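You operate a simulated robot arm through the tools that you are given. There is no shell and no other tool.

You run a simulated robot arm. Do the job below in one go: nothing can be reset, and whatever is moved stays where it is left.

## Task
Put things in order on the top of the bench marked sorting. At the end: the red padlock stands on top of the square board with blue knob; the wooden block with felt foot stands where the red padlock stood; the teal brush with green band stands where the wooden block with felt foot stood; the blue padlock stands where the teal brush with green band stood; whatever was shut is shut again. Leave all else as you found it, and nothing knocked over.

It is judged by the outcome, as a careful person would: the job done as asked, and still so three seconds after it is handed in. It fails if anything else is knocked over, pushed out of place, dropped, spilled or broken.

## Robot
A 7-joint arm with a two-finger gripper, fixed in place. Base frame: the origin is at the foot of the arm, x ahead of it, y to its left, z up; the work surface is at about z = 84. Lengths are in cm, angles in rad, forces in N, time in s.
With the tool pointing down near the work surface it reaches from about 34 to 72 cm from the base axis. Its first joint turns from -1.152 to 1.152 rad. Payload 2.45 kg.
Tool frame: the origin (TCP) lies between the finger pads and is the grasp point; the fingertips stand 2.6 cm ahead of it; z points along the fingers, y is the line along which they close. Largest opening 9.6 cm; the body of the gripper starts 6.9 cm behind the TCP.
Orientation is that of the tool frame in the base frame, as a unit quaternion [w, x, y, z]. With the fingers straight down and closing along the base's y, the tool's x points along the base's -x, its y along +y and its z along -z.

## Interface
- The arm moves only by the tool send_rows. Its argument "rows" is a list of rows, each a list of 6 numbers: the shift along the tool's x, y, z in cm, then the turn, a rotation vector about the tool's x, y, z in rad. In form: [[dx, dy, dz, ax, ay, az], ...]. A call has 1 to 20 rows; each row is the pose to reach, as a shift and turn from the pose commanded when the call began, along the tool's axes at that moment. "fingers" is the gripper command, from -1 (fully open) to 1 (shut), values between in proportion, set as the call begins (left out, the last holds). Rows are played at 5 a second. More than 5 cm and 0.15 rad between two rows, or a gripper value outside its range, and nothing of the call is played. Where a pose cannot be reached the arm comes as near as it can. A force on the tool above 40 N (or 10 N above the force at the start of the call, whichever is more), or a blocked arm, ends the call early, and 0.2 s more pass. Each finger halts on what it meets, pressing with about 24 N; the grip force reading is that of the motor and also rises with nothing between the fingers. The clock runs only during rows and for 0.2 s after the last one: add rows that repeat a pose to give the fingers time. The reply holds the time, the measured pose of the TCP, the force on the tool along the base axes, the opening and the grip force, in the units named above and with some noise, with the torque about the TCP (base axes, N m) and any sound that the robot's microphone picked up, and new pictures: "views" is both (left out), scene, wrist or none.
- Cameras (640 x 400 px; columns grow to the right, rows downward): "scene" is fixed at [16.88, -40.28, 141.41]; the picture's right is [0.70, -0.71, 0.00], its down [-0.49, -0.48, -0.73] and it looks along [0.52, 0.51, -0.68] (base axes); focal length 242 px, centre (320, 200). "wrist" rides on the gripper at [8.2, 0.3, -9.8] in the tool frame; the picture's right is [-0.04, 1.00, 0.00], its down [-0.73, -0.03, -0.68] and it looks along [-0.68, -0.03, 0.73] (tool axes); focal length 256 px, centre (320, 200). There is no depth. A picture from a camera that has moved, and an enlarged one, comes with that camera's place and axes in the base frame and with its lens.
- enlarge(camera, box): a new picture of the part [left, top, right, bottom] of that camera's present view, enlarged. No time passes.
- sign_off(): hands the job in; it is judged then, once.

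Places have to be worked out from the pictures, the camera data and where the tool is seen. Open the gripper and draw the arm clear of the work before you hand the job in, unless the task says otherwise.

The tools are called after "Call:" by a JSON object that holds its "fn" and its "kwargs". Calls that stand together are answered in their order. send_rows: Moves the arm, as the interface text tells. Its arguments: {"type":"object","properties":{"rows":{"type":"array","items":{"type":"array","items":{"type":"number"}}},"fingers":{"type":"number"},"views":{"type":"string","enum":["both","scene","wrist","none"]}},"required":["rows"]} The other tools are called the same way: enlarge (camera, box) takes an enlarged picture of a part of a camera's view; sign_off () hands the job in.

At the start:

```text
t: 0.0
ee_pos: [39.1, 9.69, 119.3]
tool_rot: [0.0, 0.001, 1.0, 0.0]
ft_force: [-0.5, -0.7, -0.3]
moment: [-0.03, -0.02, 0.02]
grip_width: 9.58
gripper_force: 0.1
```

scene: 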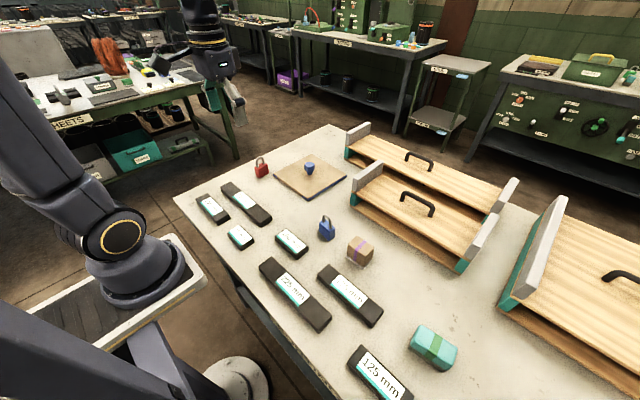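
wrist: 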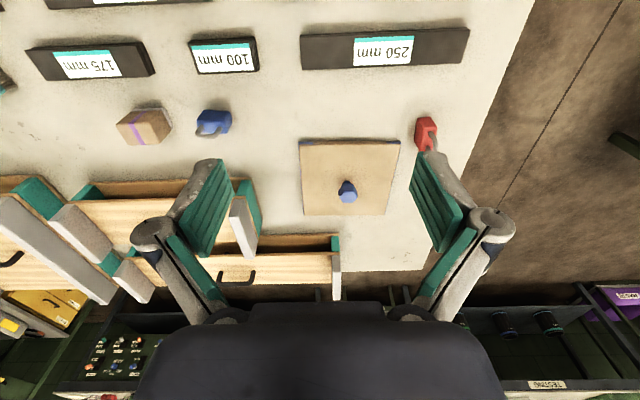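

I start by looking closely at the bench in both views to identify the objects; no motion yet.

Call:
{"fn": "enlarge", "kwargs": {"camera": "scene", "box": [180, 120, 400, 280]}}

Call:
{"fn": "enlarge", "kwargs": {"camera": "scene", "box": [320, 220, 540, 400]}}

Call:
{"fn": "enlarge", "kwargs": {"camera": "wrist", "box": [0, 0, 320, 300]}}

Call:
{"fn": "enlarge", "kwargs": {"camera": "wrist", "box": [280, 80, 480, 240]}}

Call:
{"fn": "enlarge", "kwargs": {"camera": "scene", "box": [340, 120, 640, 380]}}

```text
2.50 times, centred on (290, 200) of scene
camera zoom: at [16.88, -40.28, 141.41], right [0.7, -0.71, 0.0], down [-0.49, -0.48, -0.73], along [0.52, 0.51, -0.68], focal length 605 px, centre (395, 200)
```

zoom: 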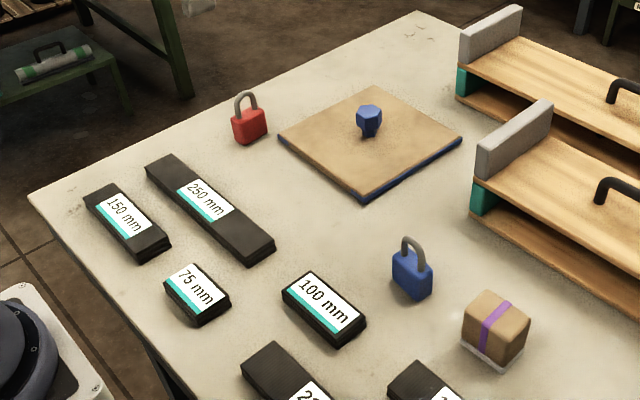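

```text
2.22 times, centred on (430, 310) of scene
camera zoom: at [16.88, -40.28, 141.41], right [0.7, -0.71, 0.0], down [-0.49, -0.48, -0.73], along [0.52, 0.51, -0.68], focal length 538 px, centre (76, -44)
```

zoom: 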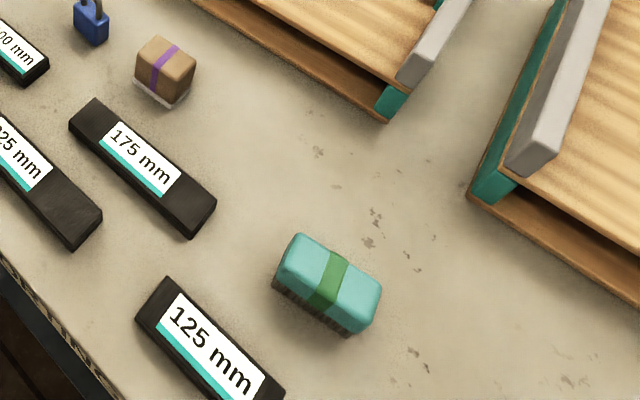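

```text
1.33 times, centred on (160, 150) of wrist
camera zoom: at [30.99, 9.96, 129.14], right [0.04, 1.0, 0.0], down [0.73, -0.03, 0.68], along [0.68, -0.03, -0.73], focal length 341 px, centre (533, 267)
```

zoom: 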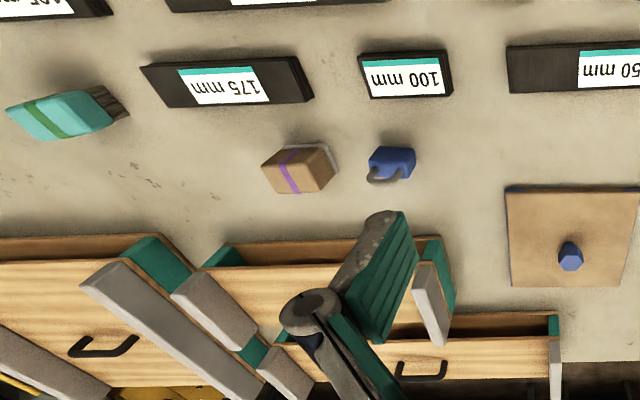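

```text
2.50 times, centred on (380, 160) of wrist
camera zoom: at [30.99, 9.96, 129.14], right [0.04, 1.0, 0.0], down [0.73, -0.03, 0.68], along [0.68, -0.03, -0.73], focal length 640 px, centre (170, 300)
```

zoom: 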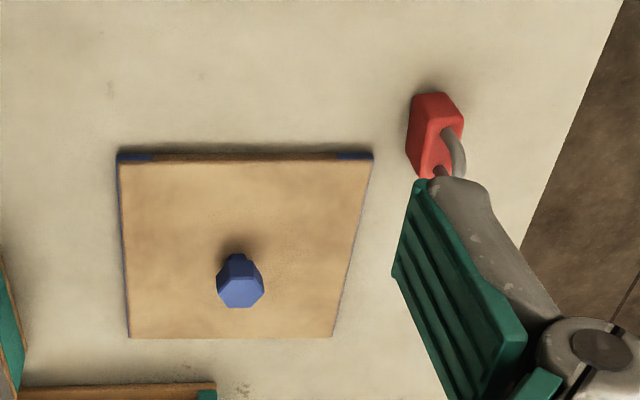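

```text
1.54 times, centred on (490, 250) of scene
camera zoom: at [16.88, -40.28, 141.41], right [0.7, -0.71, 0.0], down [-0.49, -0.48, -0.73], along [0.52, 0.51, -0.68], focal length 372 px, centre (58, 123)
```

zoom: 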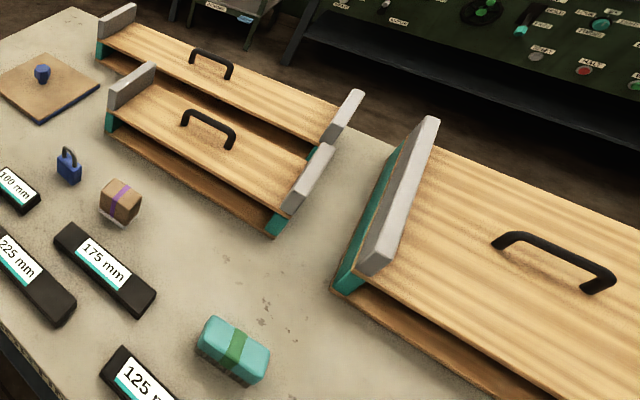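

The bench shows the red padlock at about (55, 29), the board with knob next to it, the blue padlock, the wooden block and the teal brush in a row. I move to a lower viewpoint near the red padlock, staying high and clear, to measure it more precisely.

Call:
{"fn": "send_rows", "kwargs": {"rows": [[-0.5, 3.2, 2.0, 0, 0, 0], [-1, 6.4, 4, 0, 0, 0], [-1.5, 9.6, 6.5, 0, 0, 0], [-2, 12.8, 9, 0, 0, 0], [-2.5, 16, 11.5, 0, 0, 0], [-2.9, 19.3, 14, 0, 0, 0], [-2.9, 19.3, 14, 0, 0, 0]], "fingers": -1, "views": "both"}}

```text
t: 1.6
ee_pos: [42.12, 28.96, 105.29]
tool_rot: [0.001, -0.001, 1.0, 0.0]
ft_force: [0.5, -0.2, -0.9]
moment: [-0.04, -0.05, 0.01]
grip_width: 9.61
gripper_force: 0.0
camera wrist: at [33.86, 29.18, 115.03], right [0.04, 1.0, 0.0], down [0.73, -0.03, 0.68], along [0.68, -0.03, -0.73], focal length 256 px, centre (320, 200)
```

scene: 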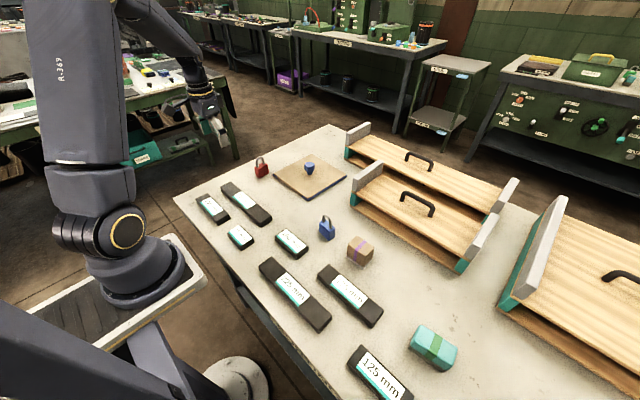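
wrist: 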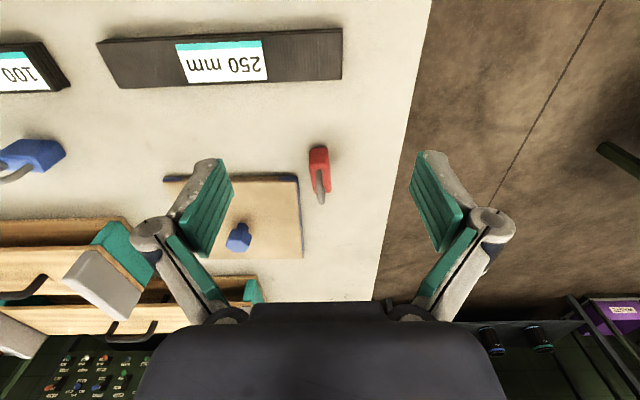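

The red padlock looks thin across y and longer along x. I zoom in on it and the board for accurate pixel positions.

Call:
{"fn": "enlarge", "kwargs": {"camera": "wrist", "box": [280, 130, 360, 210]}}

Call:
{"fn": "enlarge", "kwargs": {"camera": "wrist", "box": [150, 150, 330, 280]}}

Call:
{"fn": "enlarge", "kwargs": {"camera": "scene", "box": [230, 140, 360, 220]}}

```text
5.00 times, centred on (320, 170) of wrist
camera zoom: at [33.86, 29.18, 115.03], right [0.04, 1.0, 0.0], down [0.73, -0.03, 0.68], along [0.68, -0.03, -0.73], focal length 1280 px, centre (320, 350)
```

zoom: 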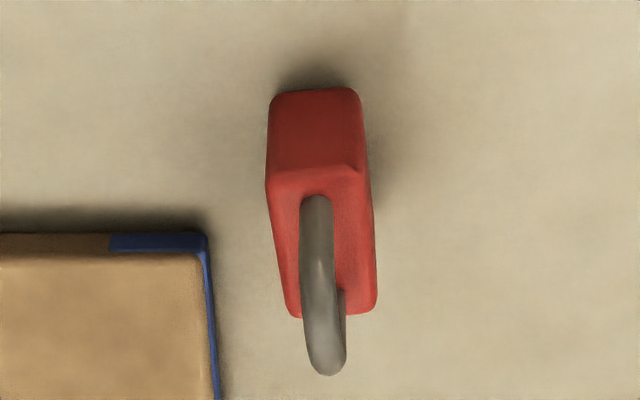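

```text
3.08 times, centred on (240, 215) of wrist
camera zoom: at [33.86, 29.18, 115.03], right [0.04, 1.0, 0.0], down [0.73, -0.03, 0.68], along [0.68, -0.03, -0.73], focal length 788 px, centre (566, 154)
```

zoom: 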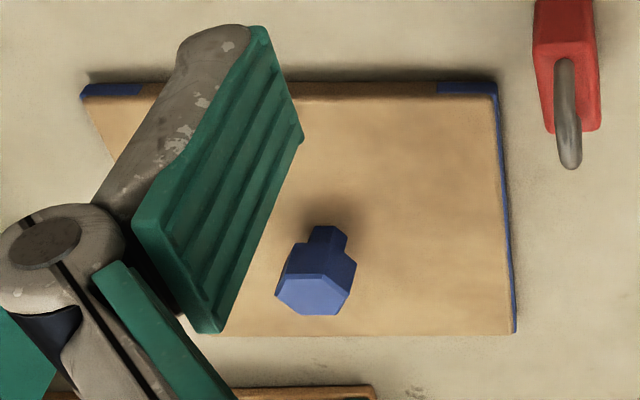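

```text
4.92 times, centred on (295, 180) of scene
camera zoom: at [16.88, -40.27, 141.41], right [0.7, -0.71, 0.0], down [-0.49, -0.48, -0.73], along [0.52, 0.51, -0.68], focal length 1191 px, centre (443, 298)
```

zoom: 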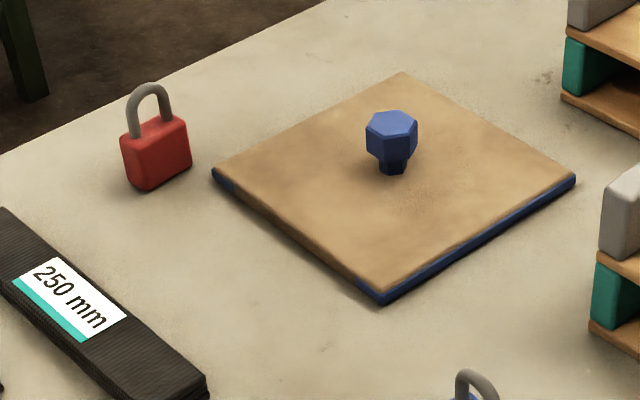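

The red padlock is centred near (55.3, 28.4), body about 2.5 thick (y) × 4.6 long (x) × 4 tall, yawed slightly (~0.1 rad), shackle top near z 92. The board spans about x 57–76, y 4.5–24.5, with its knob at the centre. Now I move sideways at z 105 to look at the blue padlock and block.

Call:
{"fn": "send_rows", "kwargs": {"rows": [[0.4, -4.4, 0, 0, 0, 0], [0.8, -8.8, 0, 0, 0, 0], [1.2, -13.2, 0, 0, 0, 0], [1.6, -17.6, 0, 0, 0, 0], [2.0, -22, 0, 0, 0, 0], [2.4, -26.4, 0, 0, 0, 0], [2.8, -30.8, 0, 0, 0, 0], [3.2, -35.2, 0, 0, 0, 0], [3.6, -39.6, 0, 0, 0, 0], [4, -44, 0, 0, 0, 0], [4, -44, 0, 0, 0, 0]], "views": "both"}}

```text
t: 4.0
ee_pos: [37.98, -14.95, 105.47]
tool_rot: [0.001, 0.0, 1.0, 0.0]
ft_force: [-0.3, 0.6, 0.4]
moment: [0.04, 0.0, -0.01]
grip_width: 9.61
gripper_force: 0.0
camera wrist: at [29.79, -14.7, 115.24], right [0.04, 1.0, 0.0], down [0.73, -0.03, 0.68], along [0.68, -0.03, -0.73], focal length 256 px, centre (320, 200)
```

scene: 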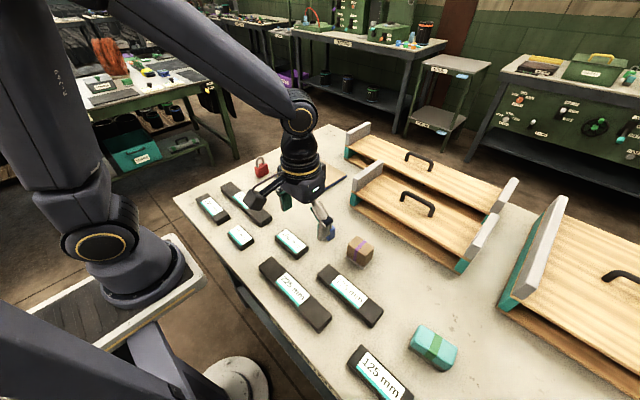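
wrist: 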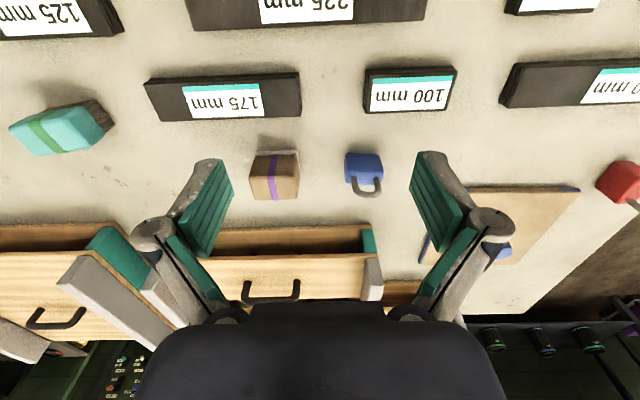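

Both the block and blue padlock are clearly visible between the fingers. I zoom in to measure them.

Call:
{"fn": "enlarge", "kwargs": {"camera": "wrist", "box": [235, 135, 315, 215]}}

Call:
{"fn": "enlarge", "kwargs": {"camera": "wrist", "box": [325, 135, 405, 215]}}

```text
5.00 times, centred on (275, 175) of wrist
camera zoom: at [29.79, -14.7, 115.24], right [0.04, 1.0, 0.0], down [0.73, -0.03, 0.68], along [0.68, -0.03, -0.73], focal length 1280 px, centre (545, 325)
```

zoom: 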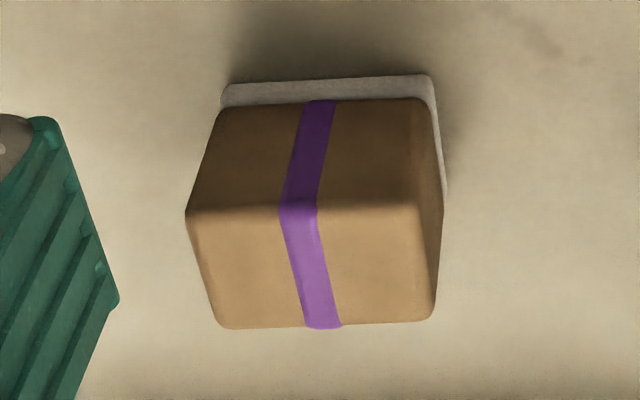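

```text
5.00 times, centred on (365, 175) of wrist
camera zoom: at [29.79, -14.7, 115.24], right [0.04, 1.0, 0.0], down [0.73, -0.03, 0.68], along [0.68, -0.03, -0.73], focal length 1280 px, centre (95, 325)
```

zoom: 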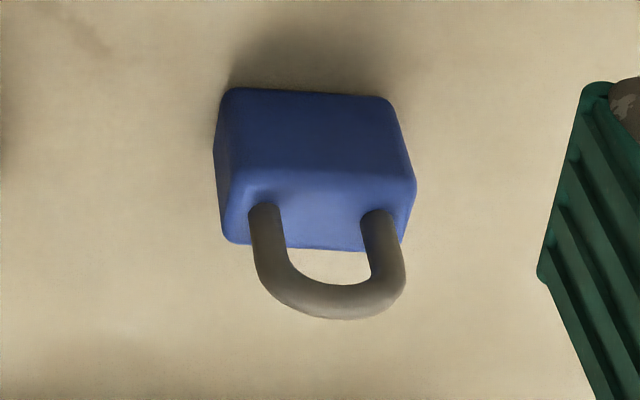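

The block is about 6 (y) × 4 (x) × 5.5 tall at ≈(51.4, −21.7), and the blue padlock is at ≈(51.2, −9.5) with its thin side along x. Next I go look at the brush, staying at z 105.

Call:
{"fn": "send_rows", "kwargs": {"rows": [[0.9, -4.4, 0, 0, 0, 0], [1.8, -8.8, 0, 0, 0, 0], [2.7, -13.2, 0, 0, 0, 0], [3.6, -17.6, 0, 0, 0, 0], [4.5, -22, 0, 0, 0, 0], [5.4, -26.4, 0, 0, 0, 0], [6, -30, 0, 0, 0, 0], [6, -30, 0, 0, 0, 0]], "views": "both"}}

```text
t: 5.8
ee_pos: [32.13, -45.11, 105.21]
tool_rot: [0.001, 0.0, 1.0, 0.0]
ft_force: [-0.9, -0.1, 0.4]
moment: [-0.01, -0.01, -0.01]
grip_width: 9.62
gripper_force: 0.0
camera wrist: at [24.0, -44.84, 115.11], right [0.04, 1.0, 0.0], down [0.73, -0.03, 0.68], along [0.68, -0.03, -0.73], focal length 256 px, centre (320, 200)
```

scene: 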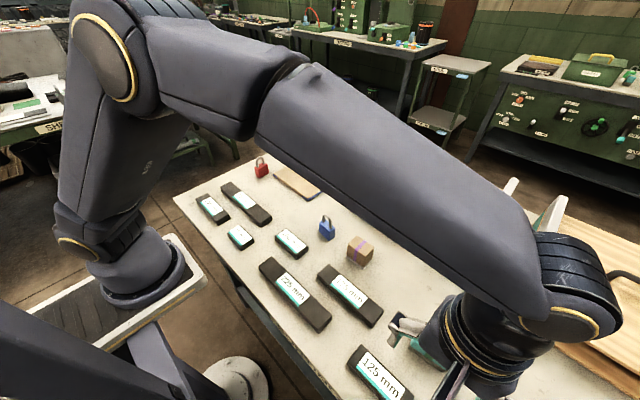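
wrist: 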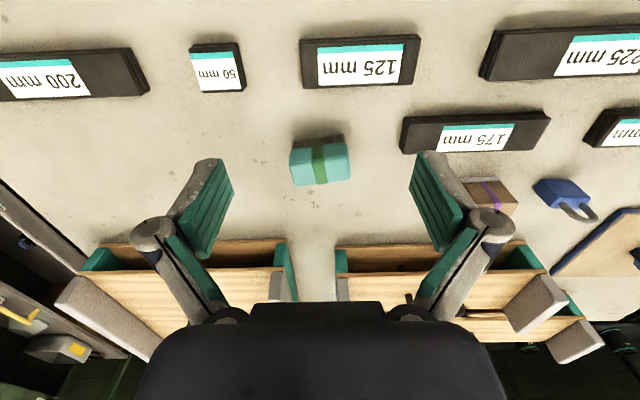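

Call:
{"fn": "enlarge", "kwargs": {"camera": "wrist", "box": [275, 120, 365, 200]}}

Call:
{"fn": "enlarge", "kwargs": {"camera": "wrist", "box": [180, 20, 560, 260]}}

```text
5.00 times, centred on (320, 160) of wrist
camera zoom: at [24.0, -44.84, 115.11], right [0.04, 1.0, 0.0], down [0.73, -0.03, 0.68], along [0.68, -0.03, -0.73], focal length 1280 px, centre (320, 400)
```

zoom: 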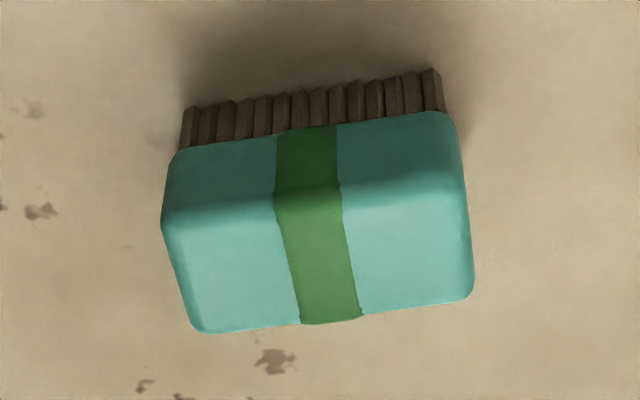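

```text
1.67 times, centred on (370, 140) of wrist
camera zoom: at [24.0, -44.84, 115.11], right [0.04, 1.0, 0.0], down [0.73, -0.03, 0.68], along [0.68, -0.03, -0.73], focal length 427 px, centre (237, 300)
```

zoom: 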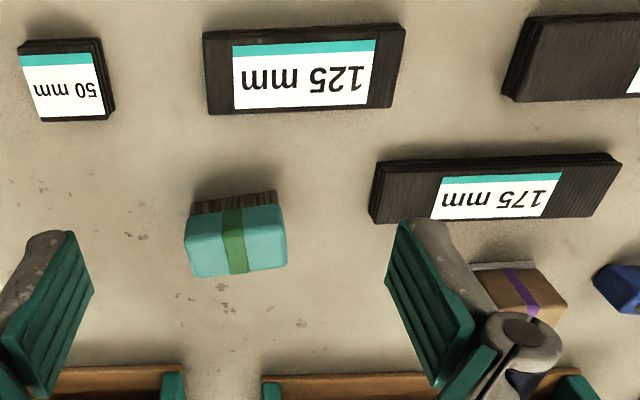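

The brush is at ≈(43.3, −45.7), about 7.4 (y) × 4 (x) × 5.4 tall with yaw ≈ +0.12. Original places are now noted, so I go back over the red padlock with the tool yawed ~0.1 to match, gripper half open, stopping at z≈98 above its shackle to check the alignment.

Call:
{"fn": "send_rows", "kwargs": {"rows": [[-1.445, 4.594, 0, 0, 0, -0.006], [-2.89, 9.188, 0, 0, 0, -0.012], [-4.335, 13.781, 0, 0, 0, -0.018], [-5.78, 18.375, 0, 0, 0, -0.024], [-7.225, 22.97, 0, 0, 0, -0.03], [-8.67, 27.56, 0, 0, 0, -0.036], [-10.115, 32.16, 0, 0, 0, -0.042], [-11.56, 36.75, 0, 0, 0, -0.048], [-13.005, 41.34, 0, 0, 0, -0.054], [-14.45, 45.94, 0, 0, 0, -0.06], [-15.895, 50.53, 0, 0, 0, -0.066], [-17.34, 55.13, 0, 0, 0, -0.072], [-18.785, 59.72, 0, 0, 0, -0.078], [-20.23, 64.31, 0, 0, 0, -0.084], [-21.675, 68.91, 0, 0, 0, -0.09], [-23.12, 73.5, 0, 0, 0, -0.096], [-23.12, 73.5, 3.5, 0, 0, -0.096], [-23.12, 73.5, 7, 0, 0, -0.096], [-23.12, 73.5, 7, 0, 0, -0.096]], "fingers": -0.04, "views": "both"}}

```text
t: 9.8
ee_pos: [55.26, 28.47, 98.43]
tool_rot: [0.0, -0.049, 0.999, 0.0]
ft_force: [0.8, 0.0, 0.7]
moment: [-0.04, 0.0, 0.04]
grip_width: 4.99
gripper_force: 0.3
camera wrist: at [47.06, 27.88, 108.27], right [-0.06, 1.0, 0.0], down [0.73, 0.04, 0.68], along [0.68, 0.04, -0.73], focal length 256 px, centre (320, 200)
```

scene: 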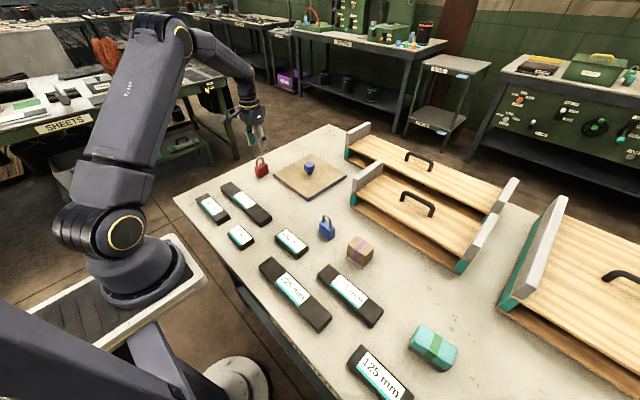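
wrist: 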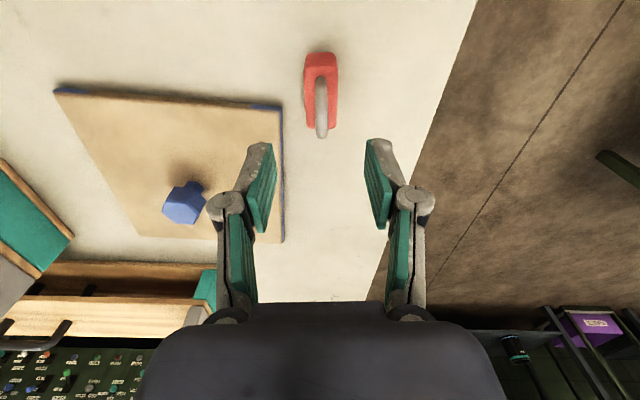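

The padlock sits on the centreline of the fingers (column ≈ 320). I zoom in to verify yaw and centring before going down.

Call:
{"fn": "enlarge", "kwargs": {"camera": "wrist", "box": [230, 30, 410, 170]}}

Call:
{"fn": "enlarge", "kwargs": {"camera": "scene", "box": [220, 90, 320, 190]}}

```text
2.86 times, centred on (320, 100) of wrist
camera zoom: at [47.06, 27.88, 108.27], right [-0.06, 1.0, 0.0], down [0.73, 0.04, 0.68], along [0.68, 0.04, -0.73], focal length 731 px, centre (320, 486)
```

zoom: 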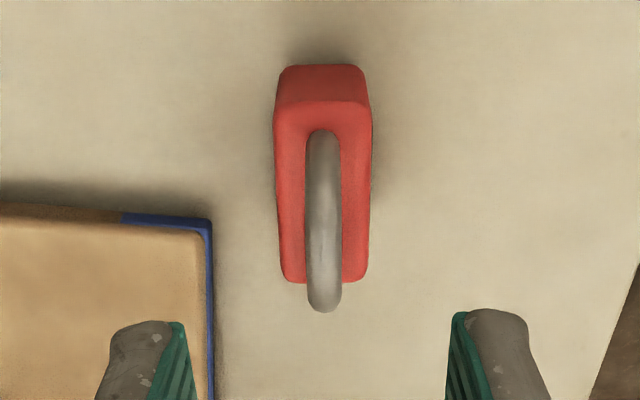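

```text
4.00 times, centred on (270, 140) of scene
camera zoom: at [16.88, -40.28, 141.41], right [0.7, -0.71, 0.0], down [-0.49, -0.48, -0.73], along [0.52, 0.51, -0.68], focal length 968 px, centre (520, 440)
```

zoom: 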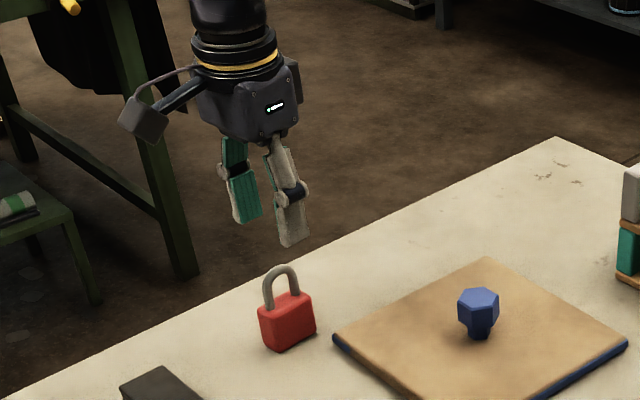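

Alignment is good (centre ≈ (55.1, 28.4)). I descend to TCP z ≈ 87.3 with fingers 5 cm open, still without gripping.

Call:
{"fn": "send_rows", "kwargs": {"rows": [[0, 0, 3, 0, 0, 0], [0, 0, 6, 0, 0, 0], [0, 0, 8, 0, 0, 0], [0, 0, 9.6, 0, 0, 0], [0, 0, 11.1, 0, 0, 0], [0, 0, 11.1, 0, 0, 0]], "views": "both"}}

```text
t: 11.2
ee_pos: [55.23, 28.68, 87.12]
tool_rot: [0.0, -0.048, 0.999, 0.0]
ft_force: [0.0, -0.7, 0.2]
moment: [-0.01, 0.02, -0.02]
grip_width: 4.98
gripper_force: 0.0
camera wrist: at [47.05, 28.05, 96.98], right [-0.06, 1.0, 0.0], down [0.73, 0.04, 0.68], along [0.68, 0.04, -0.73], focal length 256 px, centre (320, 200)
```

scene: 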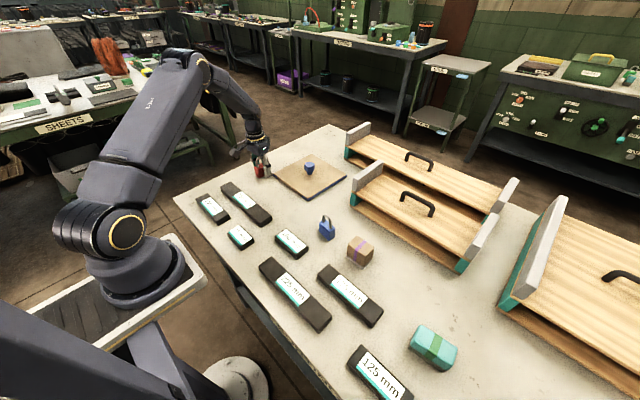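
wrist: 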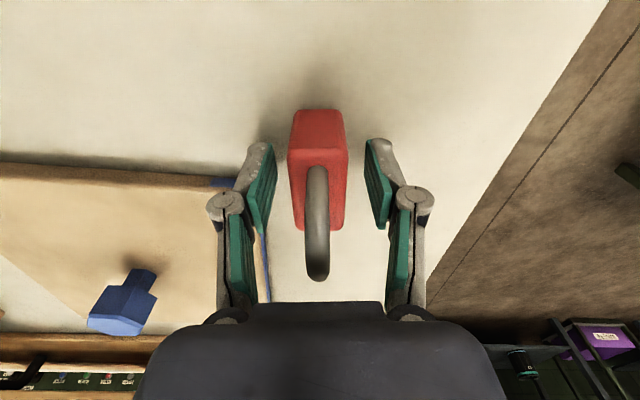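

The padlock body is centred between the pads with no contact. I close the fingers and wait for the grip.

Call:
{"fn": "send_rows", "kwargs": {"rows": [[0, 0, 0, 0, 0, 0], [0, 0, 0, 0, 0, 0], [0, 0, 0, 0, 0, 0], [0, 0, 0, 0, 0, 0], [0, 0, 0, 0, 0, 0], [0, 0, 0, 0, 0, 0]], "fingers": 1, "views": "wrist"}}

```text
t: 12.6
ee_pos: [55.22, 28.69, 87.19]
tool_rot: [0.001, -0.047, 0.999, 0.0]
ft_force: [-0.3, -1.6, -0.4]
moment: [0.05, -0.02, 0.0]
grip_width: 2.55
gripper_force: 23.7
camera wrist: at [47.05, 28.04, 97.01], right [-0.06, 1.0, 0.0], down [0.73, 0.04, 0.68], along [0.68, 0.04, -0.73], focal length 256 px, centre (320, 200)
```

wrist: 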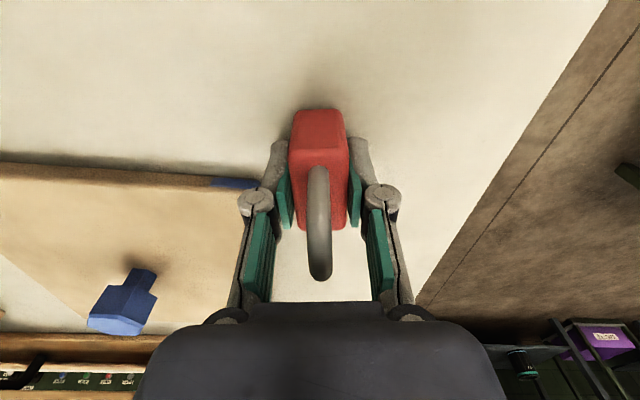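

Grip confirmed at 2.55 cm with 23.7 N. I lift the padlock straight up 10 cm, then carry it over to above the board at about (61.5, 19.3).

Call:
{"fn": "send_rows", "kwargs": {"rows": [[0, 0, -1, 0, 0, 0], [0, 0, -3, 0, 0, 0], [0, 0, -6, 0, 0, 0], [0, 0, -10, 0, 0, 0], [-1.8, -3.25, -10, 0, 0, 0], [-3.6, -6.5, -10, 0, 0, 0], [-5.39, -9.76, -10, 0, 0, 0], [-5.39, -9.76, -10, 0, 0, 0], [-5.39, -9.76, -10, 0, 0, 0]], "views": "both"}}

```text
t: 14.6
ee_pos: [61.47, 19.11, 97.02]
tool_rot: [0.001, -0.049, 0.999, 0.0]
ft_force: [0.3, -0.1, -1.8]
moment: [0.0, -0.01, 0.03]
grip_width: 2.55
gripper_force: 24.0
camera wrist: at [53.33, 18.68, 106.78], right [-0.06, 1.0, 0.0], down [0.73, 0.04, 0.68], along [0.68, 0.04, -0.73], focal length 256 px, centre (320, 200)
```

scene: 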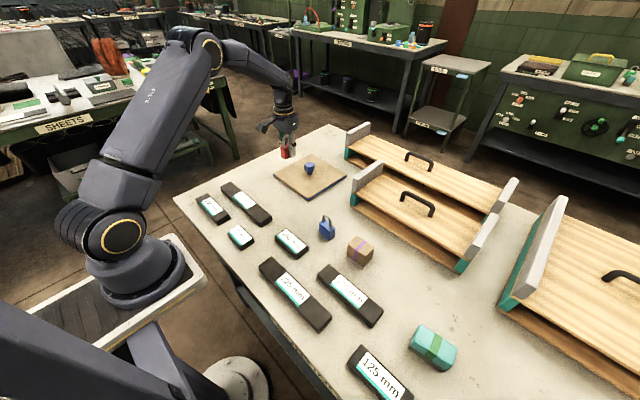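
wrist: 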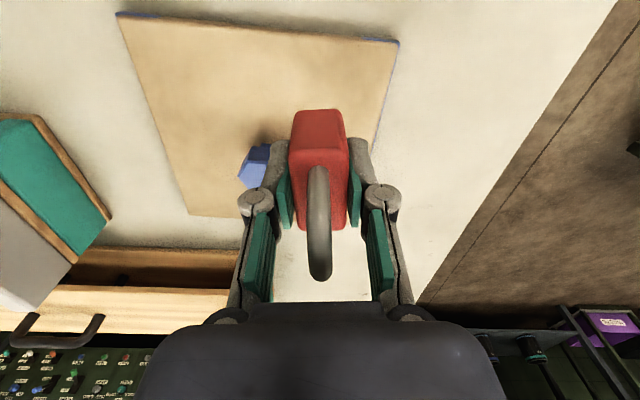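

The padlock hangs straight in the grip above the board, clear of the knob. I lower it to just above the board's expected top (TCP ≈ 89.2).

Call:
{"fn": "send_rows", "kwargs": {"rows": [[0, 0, 3, 0, 0, 0], [0, 0, 5.5, 0, 0, 0], [0, 0, 7.0, 0, 0, 0], [0, 0, 7.8, 0, 0, 0], [0, 0, 7.8, 0, 0, 0]], "views": "both"}}

Call:
{"fn": "enlarge", "kwargs": {"camera": "scene", "box": [250, 120, 360, 210]}}

```text
t: 15.8
ee_pos: [61.62, 19.35, 89.28]
tool_rot: [0.0, -0.048, 0.999, 0.0]
ft_force: [0.6, 0.0, -1.5]
moment: [0.01, 0.0, 0.01]
grip_width: 2.56
gripper_force: 23.9
camera wrist: at [53.4, 18.78, 99.15], right [-0.06, 1.0, 0.0], down [0.73, 0.04, 0.68], along [0.68, 0.04, -0.73], focal length 256 px, centre (320, 200)
```

scene: 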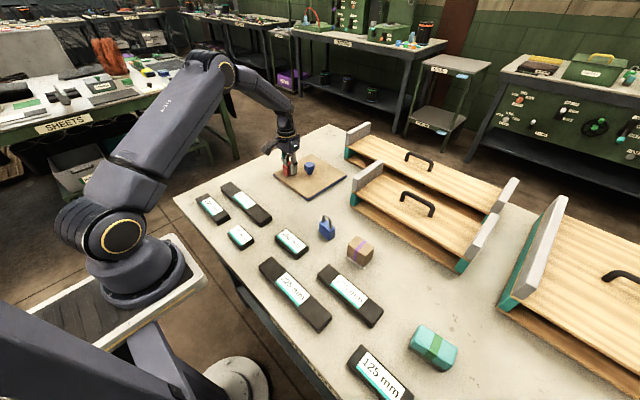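
wrist: 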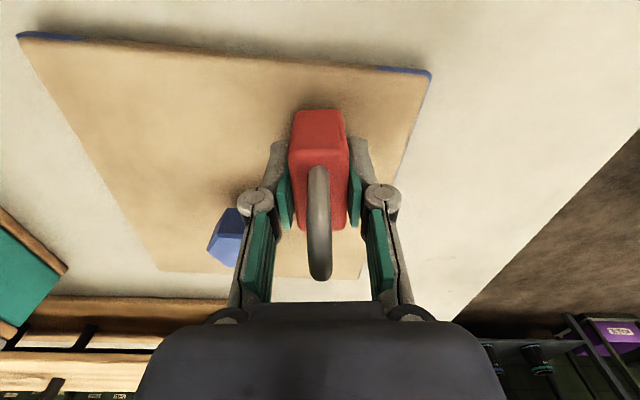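

```text
4.44 times, centred on (305, 165) of scene
camera zoom: at [16.88, -40.28, 141.41], right [0.7, -0.71, 0.0], down [-0.49, -0.48, -0.73], along [0.52, 0.51, -0.68], focal length 1075 px, centre (387, 356)
```

zoom: 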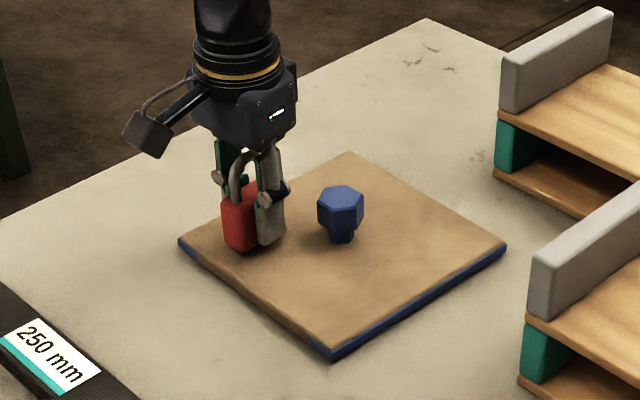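

No contact yet (z-force −1.5 N is just the padlock's weight). I lower in small steps and watch the force.

Call:
{"fn": "send_rows", "kwargs": {"rows": [[0, 0, 0.25, 0, 0, 0], [0, 0, 0.5, 0, 0, 0], [0, 0, 0.5, 0, 0, 0]], "views": "none"}}

```text
t: 16.6
ee_pos: [61.61, 19.42, 88.78]
tool_rot: [0.0, -0.048, 0.999, 0.0]
ft_force: [0.6, 0.3, -1.6]
moment: [-0.02, 0.01, -0.03]
grip_width: 2.52
gripper_force: 23.9
```

Still hanging free at z 88.8; I continue down slowly.

Call:
{"fn": "send_rows", "kwargs": {"rows": [[0, 0, 0.15, 0, 0, 0], [0, 0, 0.3, 0, 0, 0], [0, 0, 0.3, 0, 0, 0]], "views": "none"}}

```text
t: 17.4
ee_pos: [61.59, 19.31, 88.8]
tool_rot: [0.002, -0.048, 0.999, 0.0]
ft_force: [-2.3, -2.2, 16.0]
moment: [-0.09, 0.16, 0.0]
grip_width: 2.58
gripper_force: 23.8
```

Contact: 16 N upward at z≈88.8, so the padlock is standing on the board. I back off 0.2 cm to relieve the press, then check.

Call:
{"fn": "send_rows", "kwargs": {"rows": [[0, 0, -0.2, 0, 0, 0], [0, 0, -0.2, 0, 0, 0]], "views": "wrist"}}

```text
t: 18.0
ee_pos: [61.44, 19.31, 88.76]
tool_rot: [-0.001, -0.049, 0.999, 0.0]
ft_force: [0.9, -0.4, -0.4]
moment: [0.03, -0.07, -0.04]
grip_width: 2.52
gripper_force: 23.8
camera wrist: at [53.24, 18.82, 98.59], right [-0.06, 1.0, 0.0], down [0.73, 0.04, 0.68], along [0.68, 0.04, -0.74], focal length 256 px, centre (320, 200)
```

wrist: 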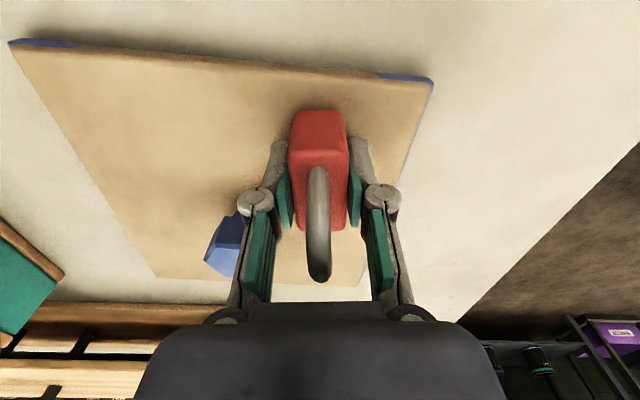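

Force is about zero with the padlock resting on the board. I open the fingers to about 4.6 cm to release it.

Call:
{"fn": "send_rows", "kwargs": {"rows": [[0, 0, 0, 0, 0, 0], [0, 0, 0, 0, 0, 0], [0, 0, 0, 0, 0, 0], [0, 0, 0, 0, 0, 0]], "fingers": 0.04, "views": "wrist"}}

```text
t: 19.0
ee_pos: [61.48, 19.35, 88.8]
tool_rot: [0.0, -0.048, 0.999, 0.001]
ft_force: [0.3, 0.2, 0.4]
moment: [0.01, 0.01, 0.02]
grip_width: 4.58
gripper_force: 0.0
camera wrist: at [53.29, 18.81, 98.67], right [-0.06, 1.0, 0.0], down [0.73, 0.04, 0.68], along [0.68, 0.04, -0.73], focal length 256 px, centre (320, 200)
```

wrist: 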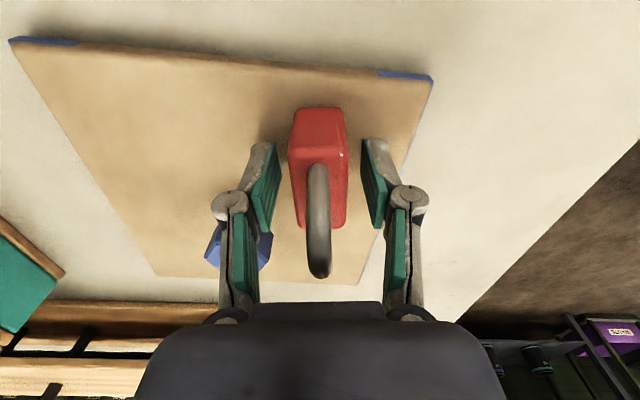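

The padlock is free and upright. I retreat straight up to about z 105 and look at the result.

Call:
{"fn": "send_rows", "kwargs": {"rows": [[0, 0, -2, 0, 0, 0], [0, 0, -5, 0, 0, 0], [0, 0, -9, 0, 0, 0], [0, 0, -13, 0, 0, 0], [0, 0, -16.3, 0, 0, 0], [0, 0, -16.3, 0, 0, 0]], "views": "both"}}

Call:
{"fn": "enlarge", "kwargs": {"camera": "scene", "box": [230, 120, 360, 220]}}

```text
t: 20.4
ee_pos: [61.54, 19.36, 105.19]
tool_rot: [0.0, -0.048, 0.999, 0.0]
ft_force: [0.8, -0.4, -0.1]
moment: [0.01, 0.0, 0.0]
grip_width: 4.61
gripper_force: 0.0
camera wrist: at [53.31, 18.84, 114.97], right [-0.06, 1.0, 0.0], down [0.73, 0.04, 0.68], along [0.68, 0.04, -0.73], focal length 256 px, centre (320, 200)
```

scene: 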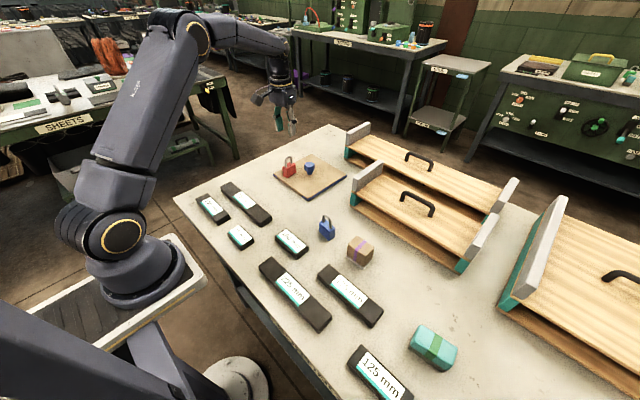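
wrist: 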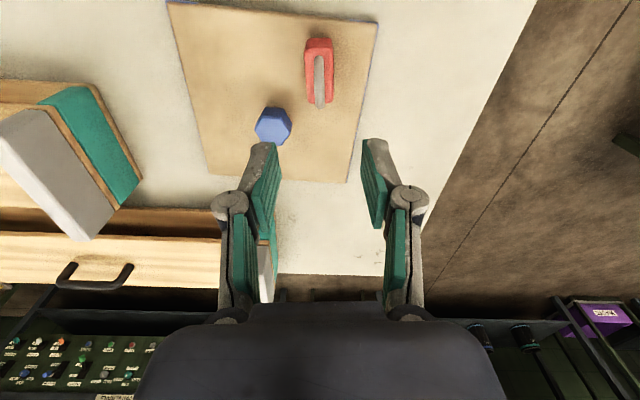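

```text
4.00 times, centred on (295, 170) of scene
camera zoom: at [16.88, -40.28, 141.41], right [0.7, -0.71, 0.0], down [-0.49, -0.48, -0.73], along [0.52, 0.51, -0.68], focal length 968 px, centre (420, 320)
```

zoom: 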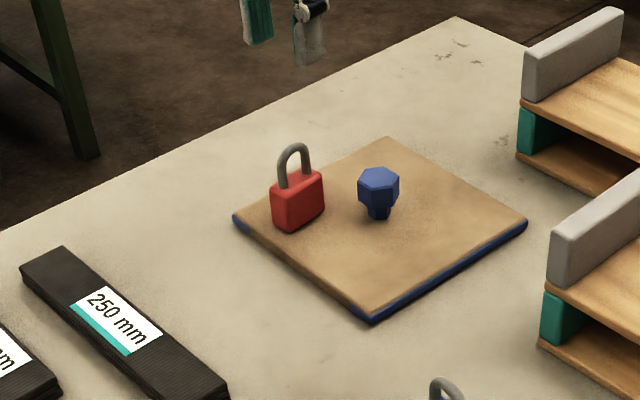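

The red padlock stands well on the board, and the old spot is clear. Next the wooden block: I travel at z 105 to above (51.0, −21.65), squaring the tool yaw to the block and opening to 8.5 cm, then lower to z≈98 to check alignment.

Call:
{"fn": "send_rows", "kwargs": {"rows": [[1.602, -4.422, 0, 0, 0, 0.0084], [3.204, -8.844, 0, 0, 0, 0.0169], [4.807, -13.267, 0, 0, 0, 0.0253], [6.409, -17.689, 0, 0, 0, 0.0338], [8.011, -22.11, 0, 0, 0, 0.0422], [9.613, -26.53, 0, 0, 0, 0.0507], [11.216, -30.956, 0, 0, 0, 0.0591], [12.818, -35.378, 0, 0, 0, 0.0676], [14.42, -39.8, 0, 0, 0, 0.076], [14.42, -39.8, 3.5, 0, 0, 0.076], [14.42, -39.8, 7, 0, 0, 0.076], [14.42, -39.8, 7, 0, 0, 0.076]], "fingers": -0.77, "views": "both"}}

Call:
{"fn": "enlarge", "kwargs": {"camera": "wrist", "box": [220, 30, 420, 190]}}

```text
t: 23.0
ee_pos: [50.92, -21.68, 98.03]
tool_rot: [0.0, -0.01, 1.0, 0.0]
ft_force: [-1.0, -0.5, -0.4]
moment: [0.02, 0.0, 0.02]
grip_width: 8.49
gripper_force: 0.1
camera wrist: at [42.8, -21.6, 107.89], right [0.02, 1.0, 0.0], down [0.73, -0.01, 0.68], along [0.68, -0.01, -0.73], focal length 256 px, centre (320, 200)
```

scene: 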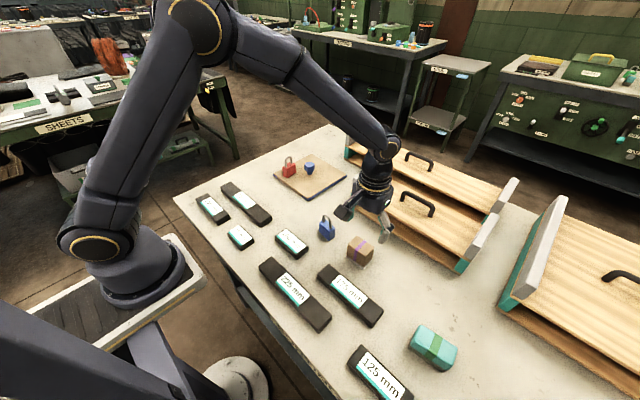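
wrist: 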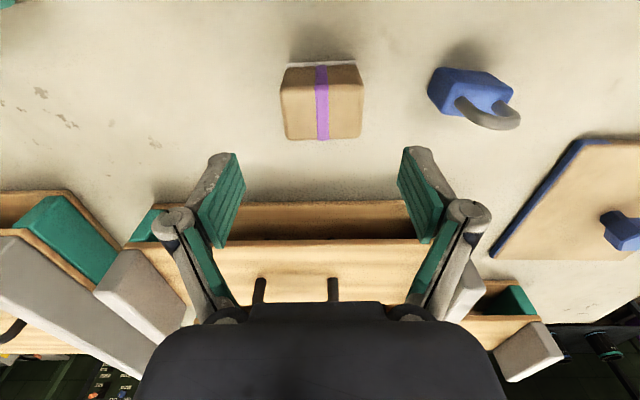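

```text
2.50 times, centred on (320, 110) of wrist
camera zoom: at [42.8, -21.6, 107.89], right [0.02, 1.0, 0.0], down [0.73, -0.01, 0.68], along [0.68, -0.01, -0.73], focal length 640 px, centre (320, 425)
```

zoom: 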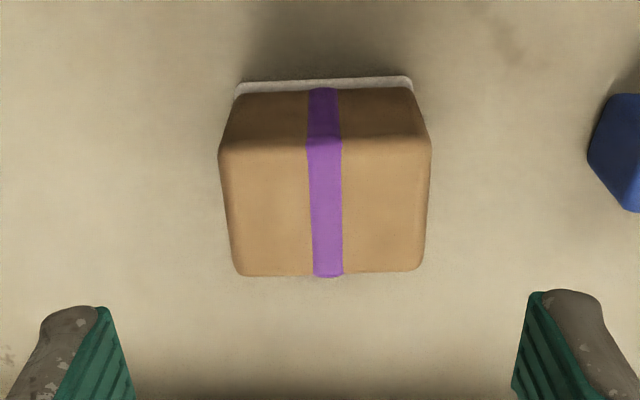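

The block is centred within 0.15 cm (actual y ≈ −21.5) and square with the fingers. I descend to z≈87.9 with that small y correction, keeping fingertips above the felt foot.

Call:
{"fn": "send_rows", "kwargs": {"rows": [[0, 0.15, 3, 0, 0, 0], [0, 0.15, 6, 0, 0, 0], [0, 0.15, 8, 0, 0, 0], [0, 0.15, 9.2, 0, 0, 0], [0, 0.15, 10.1, 0, 0, 0], [0, 0.15, 10.1, 0, 0, 0]], "views": "both"}}

Call:
{"fn": "enlarge", "kwargs": {"camera": "scene", "box": [300, 180, 420, 280]}}

```text
t: 24.4
ee_pos: [51.11, -21.67, 87.98]
tool_rot: [0.001, -0.009, 1.0, 0.0]
ft_force: [0.3, 0.7, -0.5]
moment: [-0.02, 0.01, -0.01]
grip_width: 8.5
gripper_force: 0.1
camera wrist: at [42.77, -21.5, 97.8], right [0.02, 1.0, 0.0], down [0.73, -0.01, 0.68], along [0.68, -0.01, -0.73], focal length 256 px, centre (320, 200)
```

scene: 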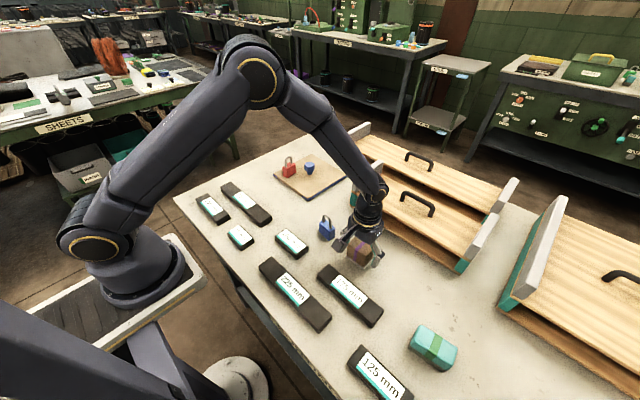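
wrist: 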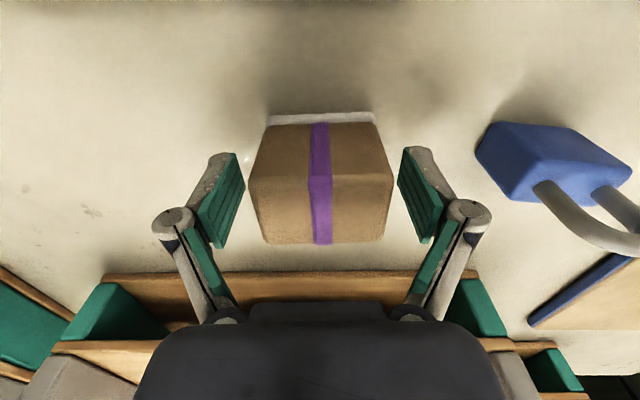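

```text
4.00 times, centred on (360, 230) of scene
camera zoom: at [16.88, -40.28, 141.41], right [0.7, -0.71, 0.0], down [-0.49, -0.48, -0.73], along [0.52, 0.51, -0.68], focal length 968 px, centre (160, 80)
```

zoom: 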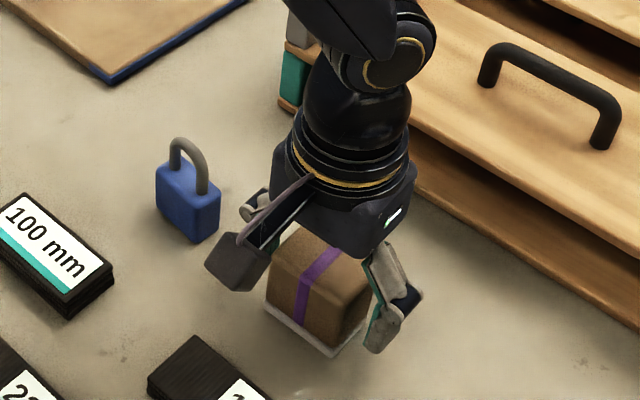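

The block sits centred between the pads. I close the fingers.

Call:
{"fn": "send_rows", "kwargs": {"rows": [[0, 0, 0, 0, 0, 0], [0, 0, 0, 0, 0, 0], [0, 0, 0, 0, 0, 0], [0, 0, 0, 0, 0, 0], [0, 0, 0, 0, 0, 0], [0, 0, 0, 0, 0, 0]], "fingers": 1, "views": "wrist"}}

```text
t: 25.8
ee_pos: [50.95, -21.62, 88.05]
tool_rot: [0.0, -0.01, 1.0, 0.0]
ft_force: [0.0, 0.5, 1.1]
moment: [-0.01, 0.06, -0.02]
grip_width: 5.92
gripper_force: 24.4
camera wrist: at [42.77, -21.49, 97.83], right [0.02, 1.0, 0.0], down [0.73, -0.01, 0.68], along [0.68, -0.01, -0.73], focal length 256 px, centre (320, 200)
```

wrist: 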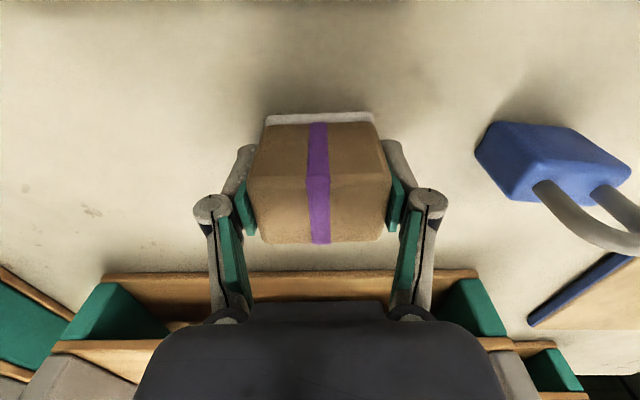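

Grip confirmed at 5.92 cm. I lift the block 15 cm (well above the blue padlock) and carry it to above the red padlock's old place.

Call:
{"fn": "send_rows", "kwargs": {"rows": [[0, 0, -1, 0, 0, 0], [0, 0, -3, 0, 0, 0], [0, 0, -6.5, 0, 0, 0], [0, 0, -11, 0, 0, 0], [0, 0, -15, 0, 0, 0], [-0.441, 4.555, -15, 0, 0, 0], [-0.882, 9.11, -15, 0, 0, 0], [-1.323, 13.665, -15, 0, 0, 0], [-1.764, 18.22, -15, 0, 0, 0], [-2.205, 22.775, -15, 0, 0, 0], [-2.646, 27.33, -15, 0, 0, 0], [-3.087, 31.885, -15, 0, 0, 0], [-3.528, 36.44, -15, 0, 0, 0], [-3.969, 40.995, -15, 0, 0, 0], [-4.41, 45.55, -15, 0, 0, 0], [-4.85, 50.11, -15, 0, 0, 0], [-4.85, 50.11, -15, 0, 0, 0], [-4.85, 50.11, -15, 0, 0, 0]], "views": "both"}}

```text
t: 29.6
ee_pos: [54.63, 28.79, 103.21]
tool_rot: [0.0, -0.009, 1.0, 0.0]
ft_force: [-1.2, -0.3, -0.1]
moment: [0.0, 0.0, 0.0]
grip_width: 0.01
gripper_force: 24.0
camera wrist: at [46.52, 28.73, 113.07], right [0.02, 1.0, 0.0], down [0.73, -0.01, 0.68], along [0.68, -0.01, -0.73], focal length 256 px, centre (320, 200)
```

scene: 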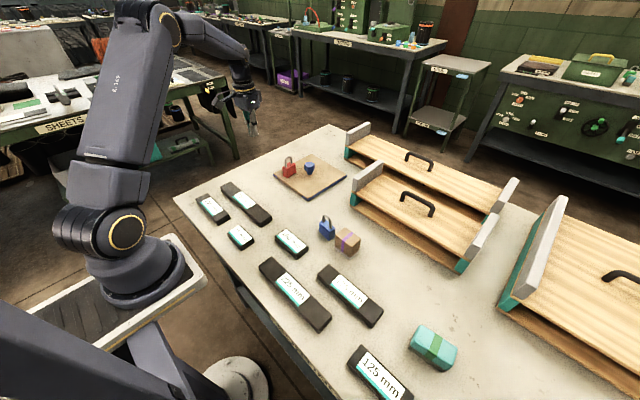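
wrist: 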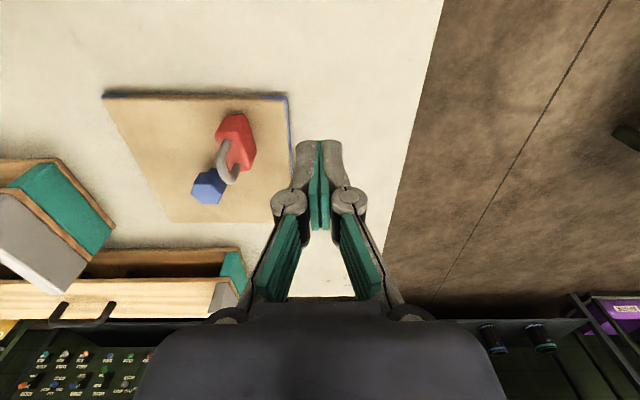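

The grip closed to 0 — the block slipped out and now stands nearer the blue padlock. I inspect closely what happened before moving anything.

Call:
{"fn": "enlarge", "kwargs": {"camera": "scene", "box": [280, 190, 400, 280]}}

Call:
{"fn": "enlarge", "kwargs": {"camera": "scene", "box": [230, 120, 360, 220]}}

Call:
{"fn": "enlarge", "kwargs": {"camera": "wrist", "box": [80, 70, 360, 250]}}

```text
4.44 times, centred on (340, 235) of scene
camera zoom: at [16.88, -40.27, 141.41], right [0.7, -0.71, 0.0], down [-0.49, -0.48, -0.73], along [0.52, 0.51, -0.68], focal length 1075 px, centre (231, 44)
```

zoom: 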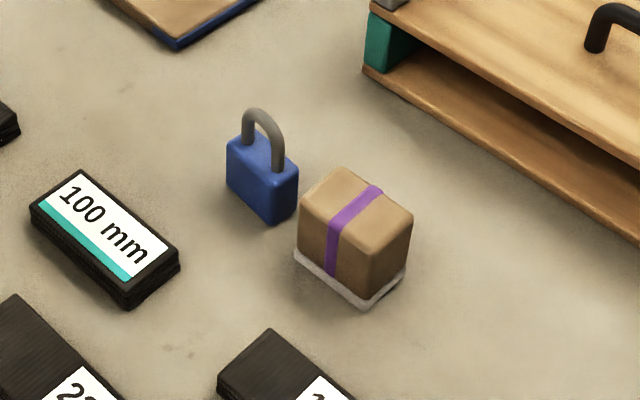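

```text
4.00 times, centred on (295, 170) of scene
camera zoom: at [16.88, -40.27, 141.41], right [0.7, -0.71, 0.0], down [-0.49, -0.48, -0.73], along [0.52, 0.51, -0.68], focal length 968 px, centre (420, 320)
```

zoom: 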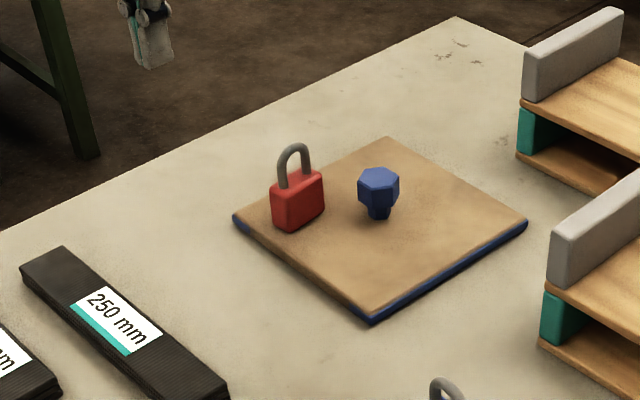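

```text
2.22 times, centred on (220, 160) of wrist
camera zoom: at [46.52, 28.73, 113.07], right [0.02, 1.0, 0.0], down [0.73, -0.01, 0.68], along [0.68, -0.01, -0.73], focal length 569 px, centre (542, 289)
```

zoom: 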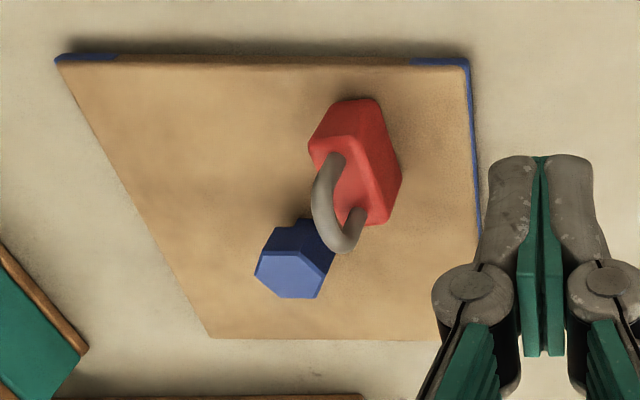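

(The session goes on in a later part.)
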